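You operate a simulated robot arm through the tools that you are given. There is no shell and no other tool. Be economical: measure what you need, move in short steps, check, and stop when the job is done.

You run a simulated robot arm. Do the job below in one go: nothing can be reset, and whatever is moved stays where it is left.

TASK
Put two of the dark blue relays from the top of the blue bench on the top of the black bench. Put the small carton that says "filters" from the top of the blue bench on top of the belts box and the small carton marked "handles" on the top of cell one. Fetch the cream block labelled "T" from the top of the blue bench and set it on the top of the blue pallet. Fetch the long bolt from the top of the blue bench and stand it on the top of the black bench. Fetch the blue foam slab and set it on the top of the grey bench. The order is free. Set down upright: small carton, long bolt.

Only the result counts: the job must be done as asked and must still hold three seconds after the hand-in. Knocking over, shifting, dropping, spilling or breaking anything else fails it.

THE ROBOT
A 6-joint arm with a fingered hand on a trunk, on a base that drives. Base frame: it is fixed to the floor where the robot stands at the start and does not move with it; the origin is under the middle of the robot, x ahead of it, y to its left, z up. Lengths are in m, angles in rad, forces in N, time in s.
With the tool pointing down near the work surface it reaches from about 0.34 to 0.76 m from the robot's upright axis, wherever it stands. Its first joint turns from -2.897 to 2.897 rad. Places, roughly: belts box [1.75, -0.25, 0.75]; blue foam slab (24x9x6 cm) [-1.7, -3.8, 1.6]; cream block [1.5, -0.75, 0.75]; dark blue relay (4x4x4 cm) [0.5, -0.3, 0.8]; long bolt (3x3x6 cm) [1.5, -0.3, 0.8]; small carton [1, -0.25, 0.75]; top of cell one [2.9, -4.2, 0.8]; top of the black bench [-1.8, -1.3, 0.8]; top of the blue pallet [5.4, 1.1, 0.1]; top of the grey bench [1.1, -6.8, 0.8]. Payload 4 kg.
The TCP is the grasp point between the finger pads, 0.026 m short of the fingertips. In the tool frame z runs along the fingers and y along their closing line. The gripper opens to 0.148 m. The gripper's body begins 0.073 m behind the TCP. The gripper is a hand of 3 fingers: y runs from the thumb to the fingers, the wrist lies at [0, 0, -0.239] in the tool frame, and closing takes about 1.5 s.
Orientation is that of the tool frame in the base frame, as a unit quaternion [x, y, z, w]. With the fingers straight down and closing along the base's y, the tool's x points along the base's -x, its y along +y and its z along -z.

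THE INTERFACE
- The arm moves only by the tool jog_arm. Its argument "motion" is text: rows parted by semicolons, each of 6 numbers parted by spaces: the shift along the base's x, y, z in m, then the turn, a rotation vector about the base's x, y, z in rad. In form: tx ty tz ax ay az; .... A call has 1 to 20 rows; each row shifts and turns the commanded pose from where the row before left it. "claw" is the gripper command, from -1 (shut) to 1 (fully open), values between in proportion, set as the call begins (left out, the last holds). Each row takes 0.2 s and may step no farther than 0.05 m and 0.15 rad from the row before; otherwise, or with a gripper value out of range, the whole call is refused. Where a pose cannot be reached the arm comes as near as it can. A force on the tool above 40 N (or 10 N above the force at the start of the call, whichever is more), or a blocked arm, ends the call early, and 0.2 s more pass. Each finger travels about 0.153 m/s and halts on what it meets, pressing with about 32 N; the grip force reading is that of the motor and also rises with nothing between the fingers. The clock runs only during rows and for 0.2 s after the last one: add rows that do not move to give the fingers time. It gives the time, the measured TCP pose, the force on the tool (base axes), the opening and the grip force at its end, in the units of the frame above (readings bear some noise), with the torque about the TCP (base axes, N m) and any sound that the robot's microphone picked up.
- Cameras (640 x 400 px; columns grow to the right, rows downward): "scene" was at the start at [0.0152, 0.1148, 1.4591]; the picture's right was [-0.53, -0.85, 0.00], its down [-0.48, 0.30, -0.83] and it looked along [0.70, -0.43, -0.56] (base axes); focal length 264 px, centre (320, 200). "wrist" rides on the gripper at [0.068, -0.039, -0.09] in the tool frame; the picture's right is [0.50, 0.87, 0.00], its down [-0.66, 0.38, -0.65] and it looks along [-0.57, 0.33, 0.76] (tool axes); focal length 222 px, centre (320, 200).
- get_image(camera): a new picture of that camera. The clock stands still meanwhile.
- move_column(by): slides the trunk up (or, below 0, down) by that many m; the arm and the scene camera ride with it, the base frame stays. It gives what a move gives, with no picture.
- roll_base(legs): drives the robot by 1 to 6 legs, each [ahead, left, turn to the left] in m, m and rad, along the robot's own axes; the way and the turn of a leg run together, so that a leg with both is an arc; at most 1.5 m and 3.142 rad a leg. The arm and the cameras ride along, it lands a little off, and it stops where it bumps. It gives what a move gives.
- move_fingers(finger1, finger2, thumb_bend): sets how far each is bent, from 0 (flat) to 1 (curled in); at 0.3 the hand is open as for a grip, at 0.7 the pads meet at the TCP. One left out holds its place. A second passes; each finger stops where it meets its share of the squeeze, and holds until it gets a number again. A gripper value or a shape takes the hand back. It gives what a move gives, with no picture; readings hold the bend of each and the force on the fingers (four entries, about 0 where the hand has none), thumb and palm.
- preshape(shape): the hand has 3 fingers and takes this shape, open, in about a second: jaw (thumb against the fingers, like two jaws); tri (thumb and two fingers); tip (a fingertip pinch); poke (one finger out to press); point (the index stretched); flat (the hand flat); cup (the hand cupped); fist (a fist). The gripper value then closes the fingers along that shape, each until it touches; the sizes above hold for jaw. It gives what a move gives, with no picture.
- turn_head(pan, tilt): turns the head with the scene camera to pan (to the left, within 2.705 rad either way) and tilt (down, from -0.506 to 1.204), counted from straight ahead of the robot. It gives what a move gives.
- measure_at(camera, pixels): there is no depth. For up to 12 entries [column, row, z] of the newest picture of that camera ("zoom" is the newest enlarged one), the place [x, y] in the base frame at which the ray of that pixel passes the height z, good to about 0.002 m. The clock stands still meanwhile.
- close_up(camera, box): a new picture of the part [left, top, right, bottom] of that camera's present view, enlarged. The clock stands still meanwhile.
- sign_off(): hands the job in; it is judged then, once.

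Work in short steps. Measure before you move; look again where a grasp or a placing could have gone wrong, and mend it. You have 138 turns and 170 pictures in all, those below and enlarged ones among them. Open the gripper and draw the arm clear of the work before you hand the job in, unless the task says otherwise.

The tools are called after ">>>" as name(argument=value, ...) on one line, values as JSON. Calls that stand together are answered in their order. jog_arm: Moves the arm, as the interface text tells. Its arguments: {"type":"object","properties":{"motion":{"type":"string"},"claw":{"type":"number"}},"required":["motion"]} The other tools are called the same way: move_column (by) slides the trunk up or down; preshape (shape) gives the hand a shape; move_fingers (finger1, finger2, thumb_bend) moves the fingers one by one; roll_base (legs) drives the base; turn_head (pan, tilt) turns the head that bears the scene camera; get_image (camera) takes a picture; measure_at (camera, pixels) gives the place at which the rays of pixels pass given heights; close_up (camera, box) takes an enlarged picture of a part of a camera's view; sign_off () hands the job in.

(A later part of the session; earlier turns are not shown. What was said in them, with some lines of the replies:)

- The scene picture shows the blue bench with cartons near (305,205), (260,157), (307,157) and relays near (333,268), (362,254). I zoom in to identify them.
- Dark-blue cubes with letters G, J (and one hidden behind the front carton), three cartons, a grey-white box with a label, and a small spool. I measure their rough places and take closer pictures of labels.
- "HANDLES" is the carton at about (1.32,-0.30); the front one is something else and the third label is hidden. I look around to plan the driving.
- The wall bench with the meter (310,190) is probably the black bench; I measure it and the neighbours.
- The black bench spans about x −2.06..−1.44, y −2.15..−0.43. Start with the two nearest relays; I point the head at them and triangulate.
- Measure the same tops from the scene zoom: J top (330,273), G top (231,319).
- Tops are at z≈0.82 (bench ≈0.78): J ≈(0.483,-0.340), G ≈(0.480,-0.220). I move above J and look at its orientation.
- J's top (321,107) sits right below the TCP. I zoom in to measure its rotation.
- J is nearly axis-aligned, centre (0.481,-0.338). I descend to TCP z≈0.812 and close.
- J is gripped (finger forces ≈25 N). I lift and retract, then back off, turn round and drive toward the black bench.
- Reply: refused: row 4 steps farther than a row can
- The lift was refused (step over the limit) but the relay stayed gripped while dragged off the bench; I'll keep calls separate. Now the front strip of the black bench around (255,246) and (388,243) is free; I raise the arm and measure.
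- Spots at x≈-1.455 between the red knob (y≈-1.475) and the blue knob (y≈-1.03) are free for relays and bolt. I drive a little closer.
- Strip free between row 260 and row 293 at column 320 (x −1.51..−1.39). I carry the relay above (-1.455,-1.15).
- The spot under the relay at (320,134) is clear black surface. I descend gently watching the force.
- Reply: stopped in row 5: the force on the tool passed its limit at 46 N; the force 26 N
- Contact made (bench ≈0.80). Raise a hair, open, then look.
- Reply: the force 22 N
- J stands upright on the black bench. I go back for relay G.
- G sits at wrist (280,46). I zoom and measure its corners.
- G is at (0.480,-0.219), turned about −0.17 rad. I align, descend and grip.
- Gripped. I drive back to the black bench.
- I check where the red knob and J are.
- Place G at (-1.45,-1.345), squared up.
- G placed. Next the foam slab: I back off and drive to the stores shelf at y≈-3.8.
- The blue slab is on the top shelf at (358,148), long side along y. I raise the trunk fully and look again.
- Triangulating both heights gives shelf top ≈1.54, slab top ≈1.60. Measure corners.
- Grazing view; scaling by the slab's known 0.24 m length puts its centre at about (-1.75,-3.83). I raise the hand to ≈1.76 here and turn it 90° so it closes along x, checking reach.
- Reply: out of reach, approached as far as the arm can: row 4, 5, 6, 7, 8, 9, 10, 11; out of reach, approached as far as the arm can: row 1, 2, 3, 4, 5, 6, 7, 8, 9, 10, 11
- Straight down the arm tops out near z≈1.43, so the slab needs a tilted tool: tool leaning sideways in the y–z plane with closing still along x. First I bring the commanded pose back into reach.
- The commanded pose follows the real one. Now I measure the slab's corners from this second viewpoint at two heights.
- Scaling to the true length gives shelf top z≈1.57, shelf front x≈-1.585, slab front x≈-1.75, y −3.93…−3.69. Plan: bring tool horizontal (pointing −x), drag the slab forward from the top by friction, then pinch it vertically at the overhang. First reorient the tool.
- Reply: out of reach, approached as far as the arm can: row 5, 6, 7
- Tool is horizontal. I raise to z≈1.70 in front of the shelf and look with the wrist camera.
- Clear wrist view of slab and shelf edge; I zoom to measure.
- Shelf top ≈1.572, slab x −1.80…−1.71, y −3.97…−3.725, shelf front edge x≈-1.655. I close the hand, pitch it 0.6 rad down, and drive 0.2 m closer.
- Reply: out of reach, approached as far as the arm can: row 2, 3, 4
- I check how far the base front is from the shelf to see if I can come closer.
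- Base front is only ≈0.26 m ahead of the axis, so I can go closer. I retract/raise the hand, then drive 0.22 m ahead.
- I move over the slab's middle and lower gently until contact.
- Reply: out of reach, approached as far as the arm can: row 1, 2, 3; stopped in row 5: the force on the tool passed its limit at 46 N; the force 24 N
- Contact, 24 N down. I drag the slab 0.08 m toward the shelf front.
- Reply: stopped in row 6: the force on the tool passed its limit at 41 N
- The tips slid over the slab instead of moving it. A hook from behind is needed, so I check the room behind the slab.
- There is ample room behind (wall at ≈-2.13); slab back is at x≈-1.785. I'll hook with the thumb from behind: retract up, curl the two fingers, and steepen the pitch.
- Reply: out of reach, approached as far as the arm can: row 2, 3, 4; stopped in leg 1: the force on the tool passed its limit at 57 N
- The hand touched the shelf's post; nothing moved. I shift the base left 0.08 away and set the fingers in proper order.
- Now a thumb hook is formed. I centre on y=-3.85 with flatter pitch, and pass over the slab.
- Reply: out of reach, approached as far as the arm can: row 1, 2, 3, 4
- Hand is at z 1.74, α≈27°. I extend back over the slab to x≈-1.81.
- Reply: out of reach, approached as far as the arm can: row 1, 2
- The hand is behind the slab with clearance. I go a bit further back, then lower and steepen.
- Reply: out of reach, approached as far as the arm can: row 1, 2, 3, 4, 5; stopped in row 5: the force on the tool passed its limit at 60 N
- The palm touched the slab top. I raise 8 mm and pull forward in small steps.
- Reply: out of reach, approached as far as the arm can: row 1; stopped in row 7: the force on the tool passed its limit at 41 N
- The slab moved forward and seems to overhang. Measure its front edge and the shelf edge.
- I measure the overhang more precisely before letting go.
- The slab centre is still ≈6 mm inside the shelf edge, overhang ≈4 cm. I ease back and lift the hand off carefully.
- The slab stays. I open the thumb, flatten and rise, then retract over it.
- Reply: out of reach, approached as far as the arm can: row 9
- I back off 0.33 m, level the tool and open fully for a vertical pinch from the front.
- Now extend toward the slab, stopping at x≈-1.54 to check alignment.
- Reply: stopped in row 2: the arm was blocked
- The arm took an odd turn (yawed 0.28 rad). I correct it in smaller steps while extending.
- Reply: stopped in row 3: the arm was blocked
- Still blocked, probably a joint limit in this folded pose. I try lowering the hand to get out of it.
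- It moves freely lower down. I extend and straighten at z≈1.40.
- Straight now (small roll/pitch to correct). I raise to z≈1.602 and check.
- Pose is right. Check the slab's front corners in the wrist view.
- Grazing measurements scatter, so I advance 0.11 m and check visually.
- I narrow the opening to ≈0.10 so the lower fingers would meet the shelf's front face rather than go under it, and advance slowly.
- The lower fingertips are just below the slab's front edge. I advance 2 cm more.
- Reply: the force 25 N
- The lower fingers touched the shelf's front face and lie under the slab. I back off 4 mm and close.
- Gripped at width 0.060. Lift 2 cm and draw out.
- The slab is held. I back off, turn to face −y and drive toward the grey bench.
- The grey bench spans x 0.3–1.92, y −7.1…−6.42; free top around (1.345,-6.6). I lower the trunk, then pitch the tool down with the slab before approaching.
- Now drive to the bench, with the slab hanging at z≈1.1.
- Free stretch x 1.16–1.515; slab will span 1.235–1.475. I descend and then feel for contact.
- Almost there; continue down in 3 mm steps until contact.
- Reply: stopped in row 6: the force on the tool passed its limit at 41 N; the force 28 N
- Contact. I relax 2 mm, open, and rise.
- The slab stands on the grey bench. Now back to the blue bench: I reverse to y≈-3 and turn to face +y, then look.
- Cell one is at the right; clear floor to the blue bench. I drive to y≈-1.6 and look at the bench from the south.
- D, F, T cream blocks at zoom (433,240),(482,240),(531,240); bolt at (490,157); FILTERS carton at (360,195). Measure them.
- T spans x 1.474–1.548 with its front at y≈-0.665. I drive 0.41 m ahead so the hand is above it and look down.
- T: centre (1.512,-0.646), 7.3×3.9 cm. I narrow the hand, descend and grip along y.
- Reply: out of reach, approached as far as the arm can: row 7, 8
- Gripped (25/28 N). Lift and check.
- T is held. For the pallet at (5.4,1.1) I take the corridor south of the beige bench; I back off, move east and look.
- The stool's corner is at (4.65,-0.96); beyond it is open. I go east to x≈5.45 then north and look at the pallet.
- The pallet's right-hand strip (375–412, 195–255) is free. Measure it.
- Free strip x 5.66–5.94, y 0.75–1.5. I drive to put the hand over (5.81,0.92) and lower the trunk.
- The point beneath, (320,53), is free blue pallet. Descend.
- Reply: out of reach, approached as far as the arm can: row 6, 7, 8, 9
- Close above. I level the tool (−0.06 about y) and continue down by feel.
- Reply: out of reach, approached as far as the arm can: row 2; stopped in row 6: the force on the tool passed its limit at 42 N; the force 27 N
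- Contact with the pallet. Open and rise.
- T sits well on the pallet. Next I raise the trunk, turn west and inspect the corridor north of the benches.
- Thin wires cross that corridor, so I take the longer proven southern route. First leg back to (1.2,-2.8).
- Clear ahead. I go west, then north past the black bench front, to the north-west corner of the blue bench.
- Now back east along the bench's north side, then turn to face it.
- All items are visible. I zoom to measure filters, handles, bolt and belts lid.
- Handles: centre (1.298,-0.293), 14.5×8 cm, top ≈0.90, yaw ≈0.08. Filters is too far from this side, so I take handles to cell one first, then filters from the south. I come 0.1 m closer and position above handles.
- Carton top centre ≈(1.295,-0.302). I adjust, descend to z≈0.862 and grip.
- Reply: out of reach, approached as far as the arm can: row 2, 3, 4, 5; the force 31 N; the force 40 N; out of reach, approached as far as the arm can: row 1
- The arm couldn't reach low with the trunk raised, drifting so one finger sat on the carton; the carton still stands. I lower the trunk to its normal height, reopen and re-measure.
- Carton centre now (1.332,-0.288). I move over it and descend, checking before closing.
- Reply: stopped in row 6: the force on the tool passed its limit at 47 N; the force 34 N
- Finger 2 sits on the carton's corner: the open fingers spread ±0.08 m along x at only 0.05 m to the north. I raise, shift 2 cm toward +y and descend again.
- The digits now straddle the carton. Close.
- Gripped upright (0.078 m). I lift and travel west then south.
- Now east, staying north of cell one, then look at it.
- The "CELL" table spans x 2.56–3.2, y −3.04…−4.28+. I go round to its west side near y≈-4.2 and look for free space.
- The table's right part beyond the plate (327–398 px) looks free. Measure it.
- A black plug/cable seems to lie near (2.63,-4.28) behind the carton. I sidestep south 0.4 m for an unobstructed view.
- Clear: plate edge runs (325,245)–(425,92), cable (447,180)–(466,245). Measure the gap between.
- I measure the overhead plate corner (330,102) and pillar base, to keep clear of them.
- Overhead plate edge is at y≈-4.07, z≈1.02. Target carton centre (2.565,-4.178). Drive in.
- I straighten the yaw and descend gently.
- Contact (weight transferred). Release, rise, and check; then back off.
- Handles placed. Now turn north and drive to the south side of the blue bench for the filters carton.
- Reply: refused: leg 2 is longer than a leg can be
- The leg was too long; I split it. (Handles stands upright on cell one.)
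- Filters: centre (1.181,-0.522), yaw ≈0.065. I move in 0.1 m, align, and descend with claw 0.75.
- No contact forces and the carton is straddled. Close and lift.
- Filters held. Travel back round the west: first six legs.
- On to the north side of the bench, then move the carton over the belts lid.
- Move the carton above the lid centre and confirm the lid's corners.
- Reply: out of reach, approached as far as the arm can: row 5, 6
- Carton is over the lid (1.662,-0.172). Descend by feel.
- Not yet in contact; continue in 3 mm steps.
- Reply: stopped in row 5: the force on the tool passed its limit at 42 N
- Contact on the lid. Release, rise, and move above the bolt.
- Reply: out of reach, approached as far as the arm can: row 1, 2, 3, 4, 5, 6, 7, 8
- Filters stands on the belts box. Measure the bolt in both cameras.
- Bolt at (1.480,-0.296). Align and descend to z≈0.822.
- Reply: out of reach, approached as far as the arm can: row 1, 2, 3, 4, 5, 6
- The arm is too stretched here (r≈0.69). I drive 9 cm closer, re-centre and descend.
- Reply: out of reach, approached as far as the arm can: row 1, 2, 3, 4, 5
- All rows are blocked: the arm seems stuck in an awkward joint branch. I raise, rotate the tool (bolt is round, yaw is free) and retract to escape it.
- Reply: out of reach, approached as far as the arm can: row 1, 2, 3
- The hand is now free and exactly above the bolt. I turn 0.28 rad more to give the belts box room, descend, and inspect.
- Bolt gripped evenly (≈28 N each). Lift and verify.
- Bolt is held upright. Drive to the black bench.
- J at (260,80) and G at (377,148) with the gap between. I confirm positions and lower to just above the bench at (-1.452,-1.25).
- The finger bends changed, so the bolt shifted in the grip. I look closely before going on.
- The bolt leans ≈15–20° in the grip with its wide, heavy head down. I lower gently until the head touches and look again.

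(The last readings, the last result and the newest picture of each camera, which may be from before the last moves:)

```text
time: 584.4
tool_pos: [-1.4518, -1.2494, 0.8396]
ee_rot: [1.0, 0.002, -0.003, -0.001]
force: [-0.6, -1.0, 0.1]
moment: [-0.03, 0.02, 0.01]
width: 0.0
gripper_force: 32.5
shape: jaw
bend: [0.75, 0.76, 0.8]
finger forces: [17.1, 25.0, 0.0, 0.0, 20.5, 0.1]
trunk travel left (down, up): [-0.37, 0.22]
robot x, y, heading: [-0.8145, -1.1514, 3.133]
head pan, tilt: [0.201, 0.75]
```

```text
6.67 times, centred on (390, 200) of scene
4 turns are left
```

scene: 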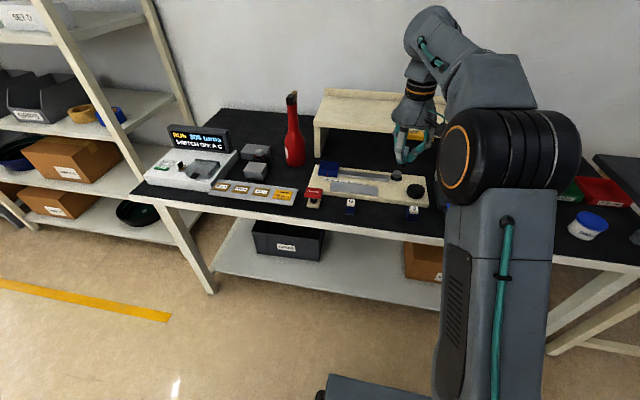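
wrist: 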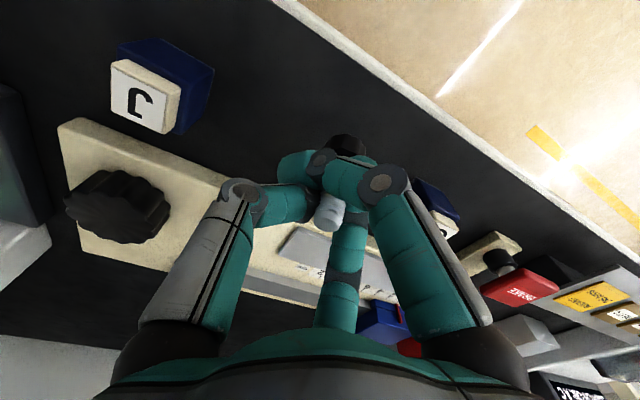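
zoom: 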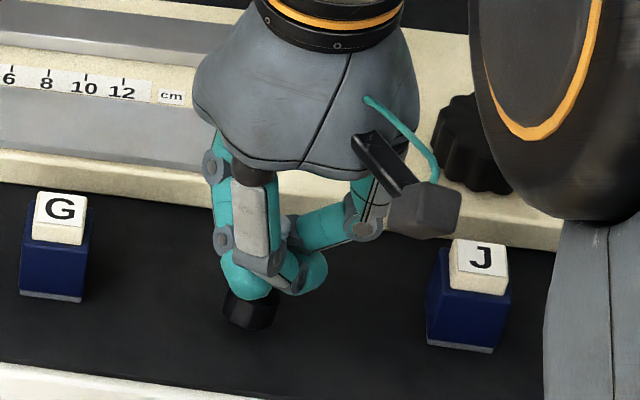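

Computation from the wrist view: the bolt's head leans ≈0.34 rad toward base +x. I tilt the tool +0.34 rad about y to set the bolt vertical, then lower until contact.

>>> jog_arm(motion="0 0 0.01 0 0.115 0; 0 0 0 0 0.115 0; 0 0 0 0 0.11 0; 0 0 -0.004 0 0 0; 0 0 -0.003 0 0 0; 0 0 -0.002 0 0 0; 0 0 -0.002 0 0 0; 0 0 -0.002 0 0 0; 0 0 -0.002 0 0 0; 0 0 -0.002 0 0 0; 0 0 -0.002 0 0 0; 0 0 -0.002 0 0 0; 0 0 -0.002 0 0 0; 0 0 -0.002 0 0 0; 0 0 0 0 0 0", claw=-1)

>>> close_up(camera="wrist", box=[240, 100, 440, 250])

>>> close_up(camera="scene", box=[350, 170, 430, 230])

```text
time: 587.6
tool_pos: [-1.4744, -1.2324, 0.8718]
ee_rot: [0.987, 0.008, -0.153, 0.042]
force: [0.2, -0.1, -0.5]
moment: [0.0, -0.02, -0.04]
width: 0.0001
gripper_force: 31.9
shape: jaw
bend: [0.75, 0.76, 0.8]
finger forces: [16.5, 24.5, 0.0, 0.0, 20.2, 0.1]
out of reach, approached as far as the arm can: row 1, 2, 3, 4, 6, 8, 10, 12, 14
trunk travel left (down, up): [-0.37, 0.22]
robot x, y, heading: [-0.8182, -1.1537, 3.127]
head pan, tilt: [0.201, 0.75]
```

```text
2.67 times, centred on (340, 175) of wrist
```

zoom: 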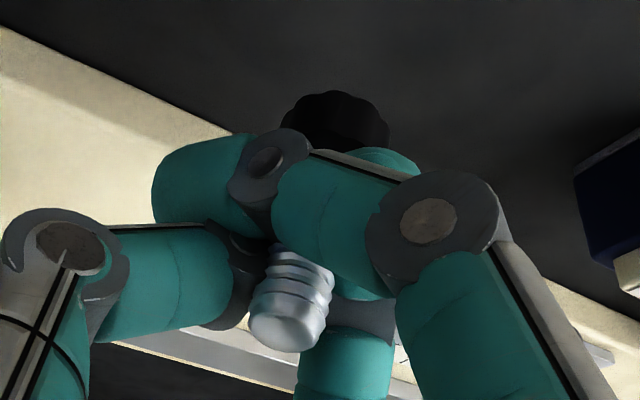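

```text
6.67 times, centred on (390, 200) of scene
3 turns are left
```

zoom: 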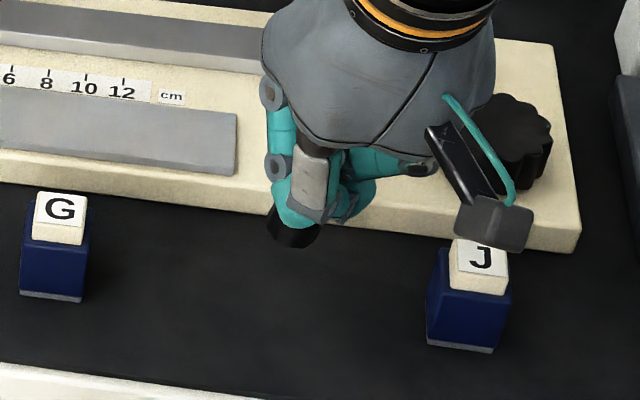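

The reach is stretched again. In one go: raise and retract, drive 9 cm closer, restore roll, recentre at (-1.455,-1.25) and lower in 2 mm steps to contact.

>>> jog_arm(motion="0.02 -0.008 0.02 0 0 0; 0.02 -0.008 0.02 0 0 0; 0 0 0 0 0 0", claw=-1)

>>> roll_base(legs=[[0.09, 0, 0]])

>>> jog_arm(motion="0.035 0 0 0.045 0.015 0; 0.035 0 0 0.044 0.015 0; 0 0 -0.03 0 0 0; 0 0 -0.02 0 0 0; 0 0 -0.002 0 0 0; 0 0 -0.002 0 0 0; 0 0 -0.002 0 0 0; 0 0 -0.002 0 0 0; 0 0 -0.002 0 0 0; 0 0 -0.002 0 0 0; 0 0 -0.002 0 0 0; 0 0 -0.002 0 0 0; 0 0 -0.002 0 0 0; 0 0 -0.002 0 0 0; 0 0 -0.002 0 0 0; 0 0 -0.002 0 0 0; 0 0 -0.002 0 0 0; 0 0 -0.002 0 0 0; 0 0 -0.002 0 0 0; 0 0 0 0 0 0", claw=-1)

>>> close_up(camera="wrist", box=[240, 100, 440, 250])

>>> close_up(camera="scene", box=[350, 170, 450, 250])

```text
time: 588.4
tool_pos: [-1.4432, -1.2329, 0.9237]
ee_rot: [0.987, 0.007, -0.153, 0.036]
force: [-0.5, 0.8, 0.0]
moment: [0.0, 0.06, 0.01]
width: 0.0
gripper_force: 32.3
shape: jaw
bend: [0.75, 0.76, 0.8]
finger forces: [16.6, 24.4, 0.1, 0.0, 20.5, 0.1]
out of reach, approached as far as the arm can: row 1, 2
trunk travel left (down, up): [-0.37, 0.22]
robot x, y, heading: [-0.8156, -1.15, 3.132]
head pan, tilt: [0.201, 0.75]
```

```text
time: 589.5
tool_pos: [-1.535, -1.2313, 0.924]
ee_rot: [0.987, 0.007, -0.154, 0.038]
force: [0.5, -0.8, -0.5]
moment: [0.0, 0.02, 0.01]
width: 0.0
gripper_force: 32.2
shape: jaw
bend: [0.75, 0.76, 0.8]
finger forces: [16.6, 24.4, 0.0, 0.0, 20.6, 0.0]
trunk travel left (down, up): [-0.37, 0.22]
robot x, y, heading: [-0.9078, -1.1499, 3.136]
head pan, tilt: [0.201, 0.75]
```

```text
time: 593.8
tool_pos: [-1.4809, -1.1889, 0.8679]
ee_rot: [0.987, 0.023, -0.158, 0.037]
force: [-0.4, -0.2, -0.5]
moment: [-0.02, 0.02, 0.01]
width: 0.0
gripper_force: 32.1
shape: jaw
bend: [0.75, 0.76, 0.8]
finger forces: [16.8, 24.5, 0.1, 0.0, 20.7, 0.0]
out of reach, approached as far as the arm can: row 1, 2, 4, 15
trunk travel left (down, up): [-0.37, 0.22]
robot x, y, heading: [-0.9086, -1.1531, 3.132]
head pan, tilt: [0.201, 0.75]
```

```text
2.67 times, centred on (340, 175) of wrist
```

zoom: 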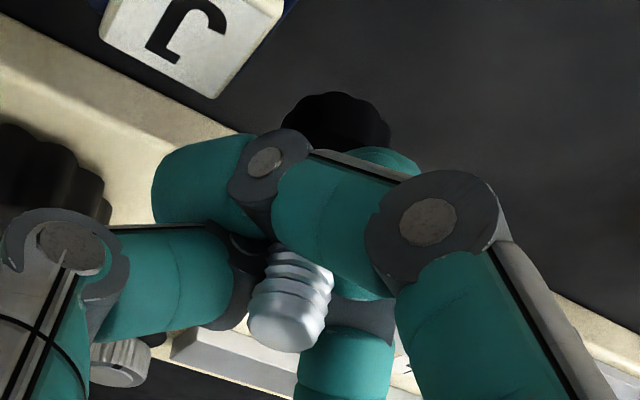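

```text
5.00 times, centred on (400, 210) of scene
2 turns are left
```

zoom: 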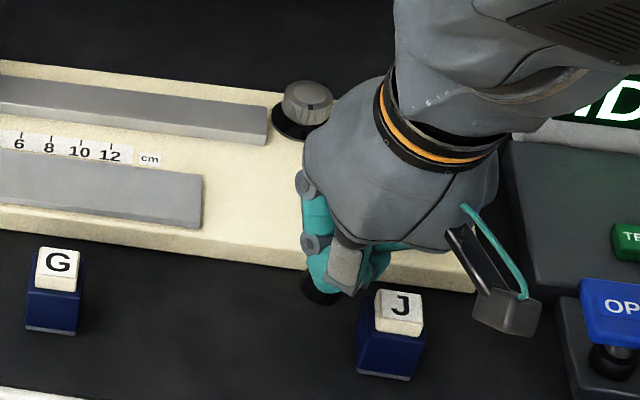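

Two turns remain, so I finish in one sequence: shift back to y≈-1.25, lower in small steps until contact, open gradually, rise along the tool axis and back away.

>>> jog_arm(motion="0.012 -0.02 0.002 0 0 0; 0.012 -0.02 0.001 0 0 0; 0.01 -0.02 0.001 0 0 0; 0 0 0 0 0 0", claw=-1)

>>> jog_arm(motion="0 0 -0.006 0 0 0; 0 0 -0.006 0 0 0; 0 0 -0.003 0 0 0; 0 0 -0.003 0 0 0; 0 0 -0.003 0 0 0; 0 0 -0.003 0 0 0; 0 0 -0.003 0 0 0; 0 0 -0.003 0 0 0; 0 0 -0.003 0 0 0; 0 0 -0.003 0 0 0; 0 0 -0.003 0 0 0; 0 0 -0.003 0 0 0; 0 0 -0.003 0 0 0; 0 0 -0.003 0 0 0; 0 0 0 0 0 0", claw=-1)

>>> jog_arm(motion="0 0 0 0 0 0; 0 0 0 0 0 0; 0 0 0 0 0 0", claw=-0.7)

>>> jog_arm(motion="0 0 0 0 0 0; 0 0 0 0 0 0; 0 0 0 0 0 0", claw=-0.4)

>>> jog_arm(motion="0 0 0 0 0 0; 0 0 0 0 0 0; 0 0 0 0 0 0; 0.003 0 0.01 0 0 0; 0.006 0 0.02 0 0 0; 0.009 0 0.03 0 0 0; 0.01 0 0.04 0 0 0; 0.01 0 0.04 0 0 0; 0.01 0 0.04 0 0 0; 0 0 0 0 0 0", claw=0.0)

>>> roll_base(legs=[[-0.3, 0, 0]])

>>> get_image(camera="scene")

```text
time: 594.8
tool_pos: [-1.4476, -1.2246, 0.8727]
ee_rot: [0.986, 0.025, -0.157, 0.048]
force: [-0.1, -0.8, -0.8]
moment: [0.01, 0.02, -0.01]
width: 0.0
gripper_force: 31.7
shape: jaw
bend: [0.75, 0.76, 0.8]
finger forces: [16.8, 24.3, 0.0, 0.0, 20.8, 0.0]
out of reach, approached as far as the arm can: row 1, 2, 3
trunk travel left (down, up): [-0.37, 0.22]
robot x, y, heading: [-0.9071, -1.1495, 3.131]
head pan, tilt: [0.201, 0.75]
```

```text
time: 597.5
tool_pos: [-1.4514, -1.1925, 0.8337]
ee_rot: [0.985, 0.022, -0.165, 0.035]
force: [1.9, -3.4, 15.1]
moment: [-0.04, -0.21, -0.08]
width: 0.0
gripper_force: 32.1
shape: jaw
bend: [0.75, 0.77, 0.82]
finger forces: [16.9, 32.1, 0.0, 0.0, 26.4, 0.0]
out of reach, approached as far as the arm can: row 1, 2, 3, 5, 6, 8, 9
trunk travel left (down, up): [-0.37, 0.22]
robot x, y, heading: [-0.9076, -1.153, 3.131]
head pan, tilt: [0.201, 0.75]
stopped in row 13: the force on the tool passed its limit at 42 N (the readings are from after the stop); the commanded pose is now the measured one
```

```text
time: 598.3
tool_pos: [-1.4507, -1.191, 0.8342]
ee_rot: [0.985, 0.022, -0.165, 0.036]
force: [-6.1, 2.5, 20.2]
moment: [0.16, 0.01, 0.09]
width: 0.0177
gripper_force: 0.2
shape: jaw
bend: [0.78, 0.74, 0.74]
finger forces: [0.0, 0.0, 0.0, 0.0, 0.2, 0.0]
trunk travel left (down, up): [-0.37, 0.22]
robot x, y, heading: [-0.9097, -1.1539, 3.13]
head pan, tilt: [0.201, 0.75]
```

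```text
time: 599.1
tool_pos: [-1.4504, -1.1927, 0.8326]
ee_rot: [0.986, 0.024, -0.163, 0.036]
force: [0.7, 3.9, 13.3]
moment: [-0.09, -0.09, 0.01]
width: 0.0422
gripper_force: 0.0
shape: jaw
bend: [0.82, 0.76, 0.7]
finger forces: [13.9, 0.1, 0.0, 0.0, 0.0, 0.1]
trunk travel left (down, up): [-0.37, 0.22]
robot x, y, heading: [-0.9084, -1.149, 3.139]
head pan, tilt: [0.201, 0.75]
```

```text
time: 601.3
tool_pos: [-1.402, -1.1911, 1.0131]
ee_rot: [0.986, 0.023, -0.163, 0.035]
force: [0.4, -0.1, -0.2]
moment: [-0.03, -0.01, 0.03]
width: 0.0734
gripper_force: 0.1
shape: jaw
bend: [0.36, 0.36, 0.7]
finger forces: [0.0, 0.0, 0.1, 0.0, 0.1, 0.1]
trunk travel left (down, up): [-0.37, 0.22]
robot x, y, heading: [-0.9099, -1.1498, 3.133]
head pan, tilt: [0.201, 0.75]
```

```text
time: 603.4
tool_pos: [-1.1009, -1.1958, 1.0143]
ee_rot: [0.986, 0.023, -0.163, 0.036]
force: [0.3, -0.7, -1.2]
moment: [0.0, -0.01, 0.01]
width: 0.0737
gripper_force: 0.0
shape: jaw
bend: [0.36, 0.36, 0.7]
finger forces: [0.0, 0.0, 0.1, 0.0, 0.0, 0.0]
trunk travel left (down, up): [-0.37, 0.22]
robot x, y, heading: [-0.6044, -1.1551, 3.133]
head pan, tilt: [0.201, 0.75]
```

```text
15 pictures are left
1 turns are left
```

scene: 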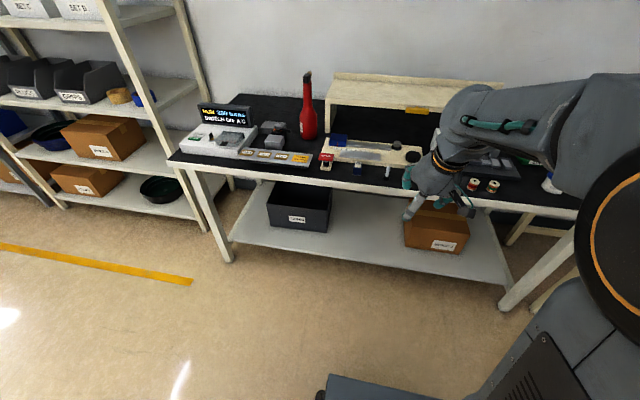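

The scene picture shows G at (357,168) and what looks like the bolt standing at (388,172). J is hidden behind the hand. The gripper is open and clear, so I hand in with the last turn.

>>> sign_off()

```text
The job is handed in.
```

I moved all seven objects and handed the job in, but I couldn't confirm the last placement, the long bolt on the black bench.

- **Long bolt (unsure):** It slipped and leaned in the grip, so I tilted the hand to straighten it, lowered it to contact and let go. In the last picture it seems to stand, but small and partly hidden. It went down about 4 cm from relay J, and one finger pressed on something as the hand opened. The hand hid J, so the bolt may not be upright and J may have shifted.
- **Relays:** G and J are on the black bench. Both stood upright when placed, and G was still in place in the last picture.
- **Small cartons:** "filters" is upright on the belts box and "handles" is upright on cell one. One finger pressed on "handles" during the first try and slid it about 4 cm before I gripped it.
- **Cream block T:** It is on the free strip of the blue pallet.
- **Blue foam slab:** It is on the grey bench, standing on its long edge.

Two bumps along the way: the hand touched a post of the stores shelf, and I dragged relay J off the blue bench after its lift was refused. I saw nothing else move from either.
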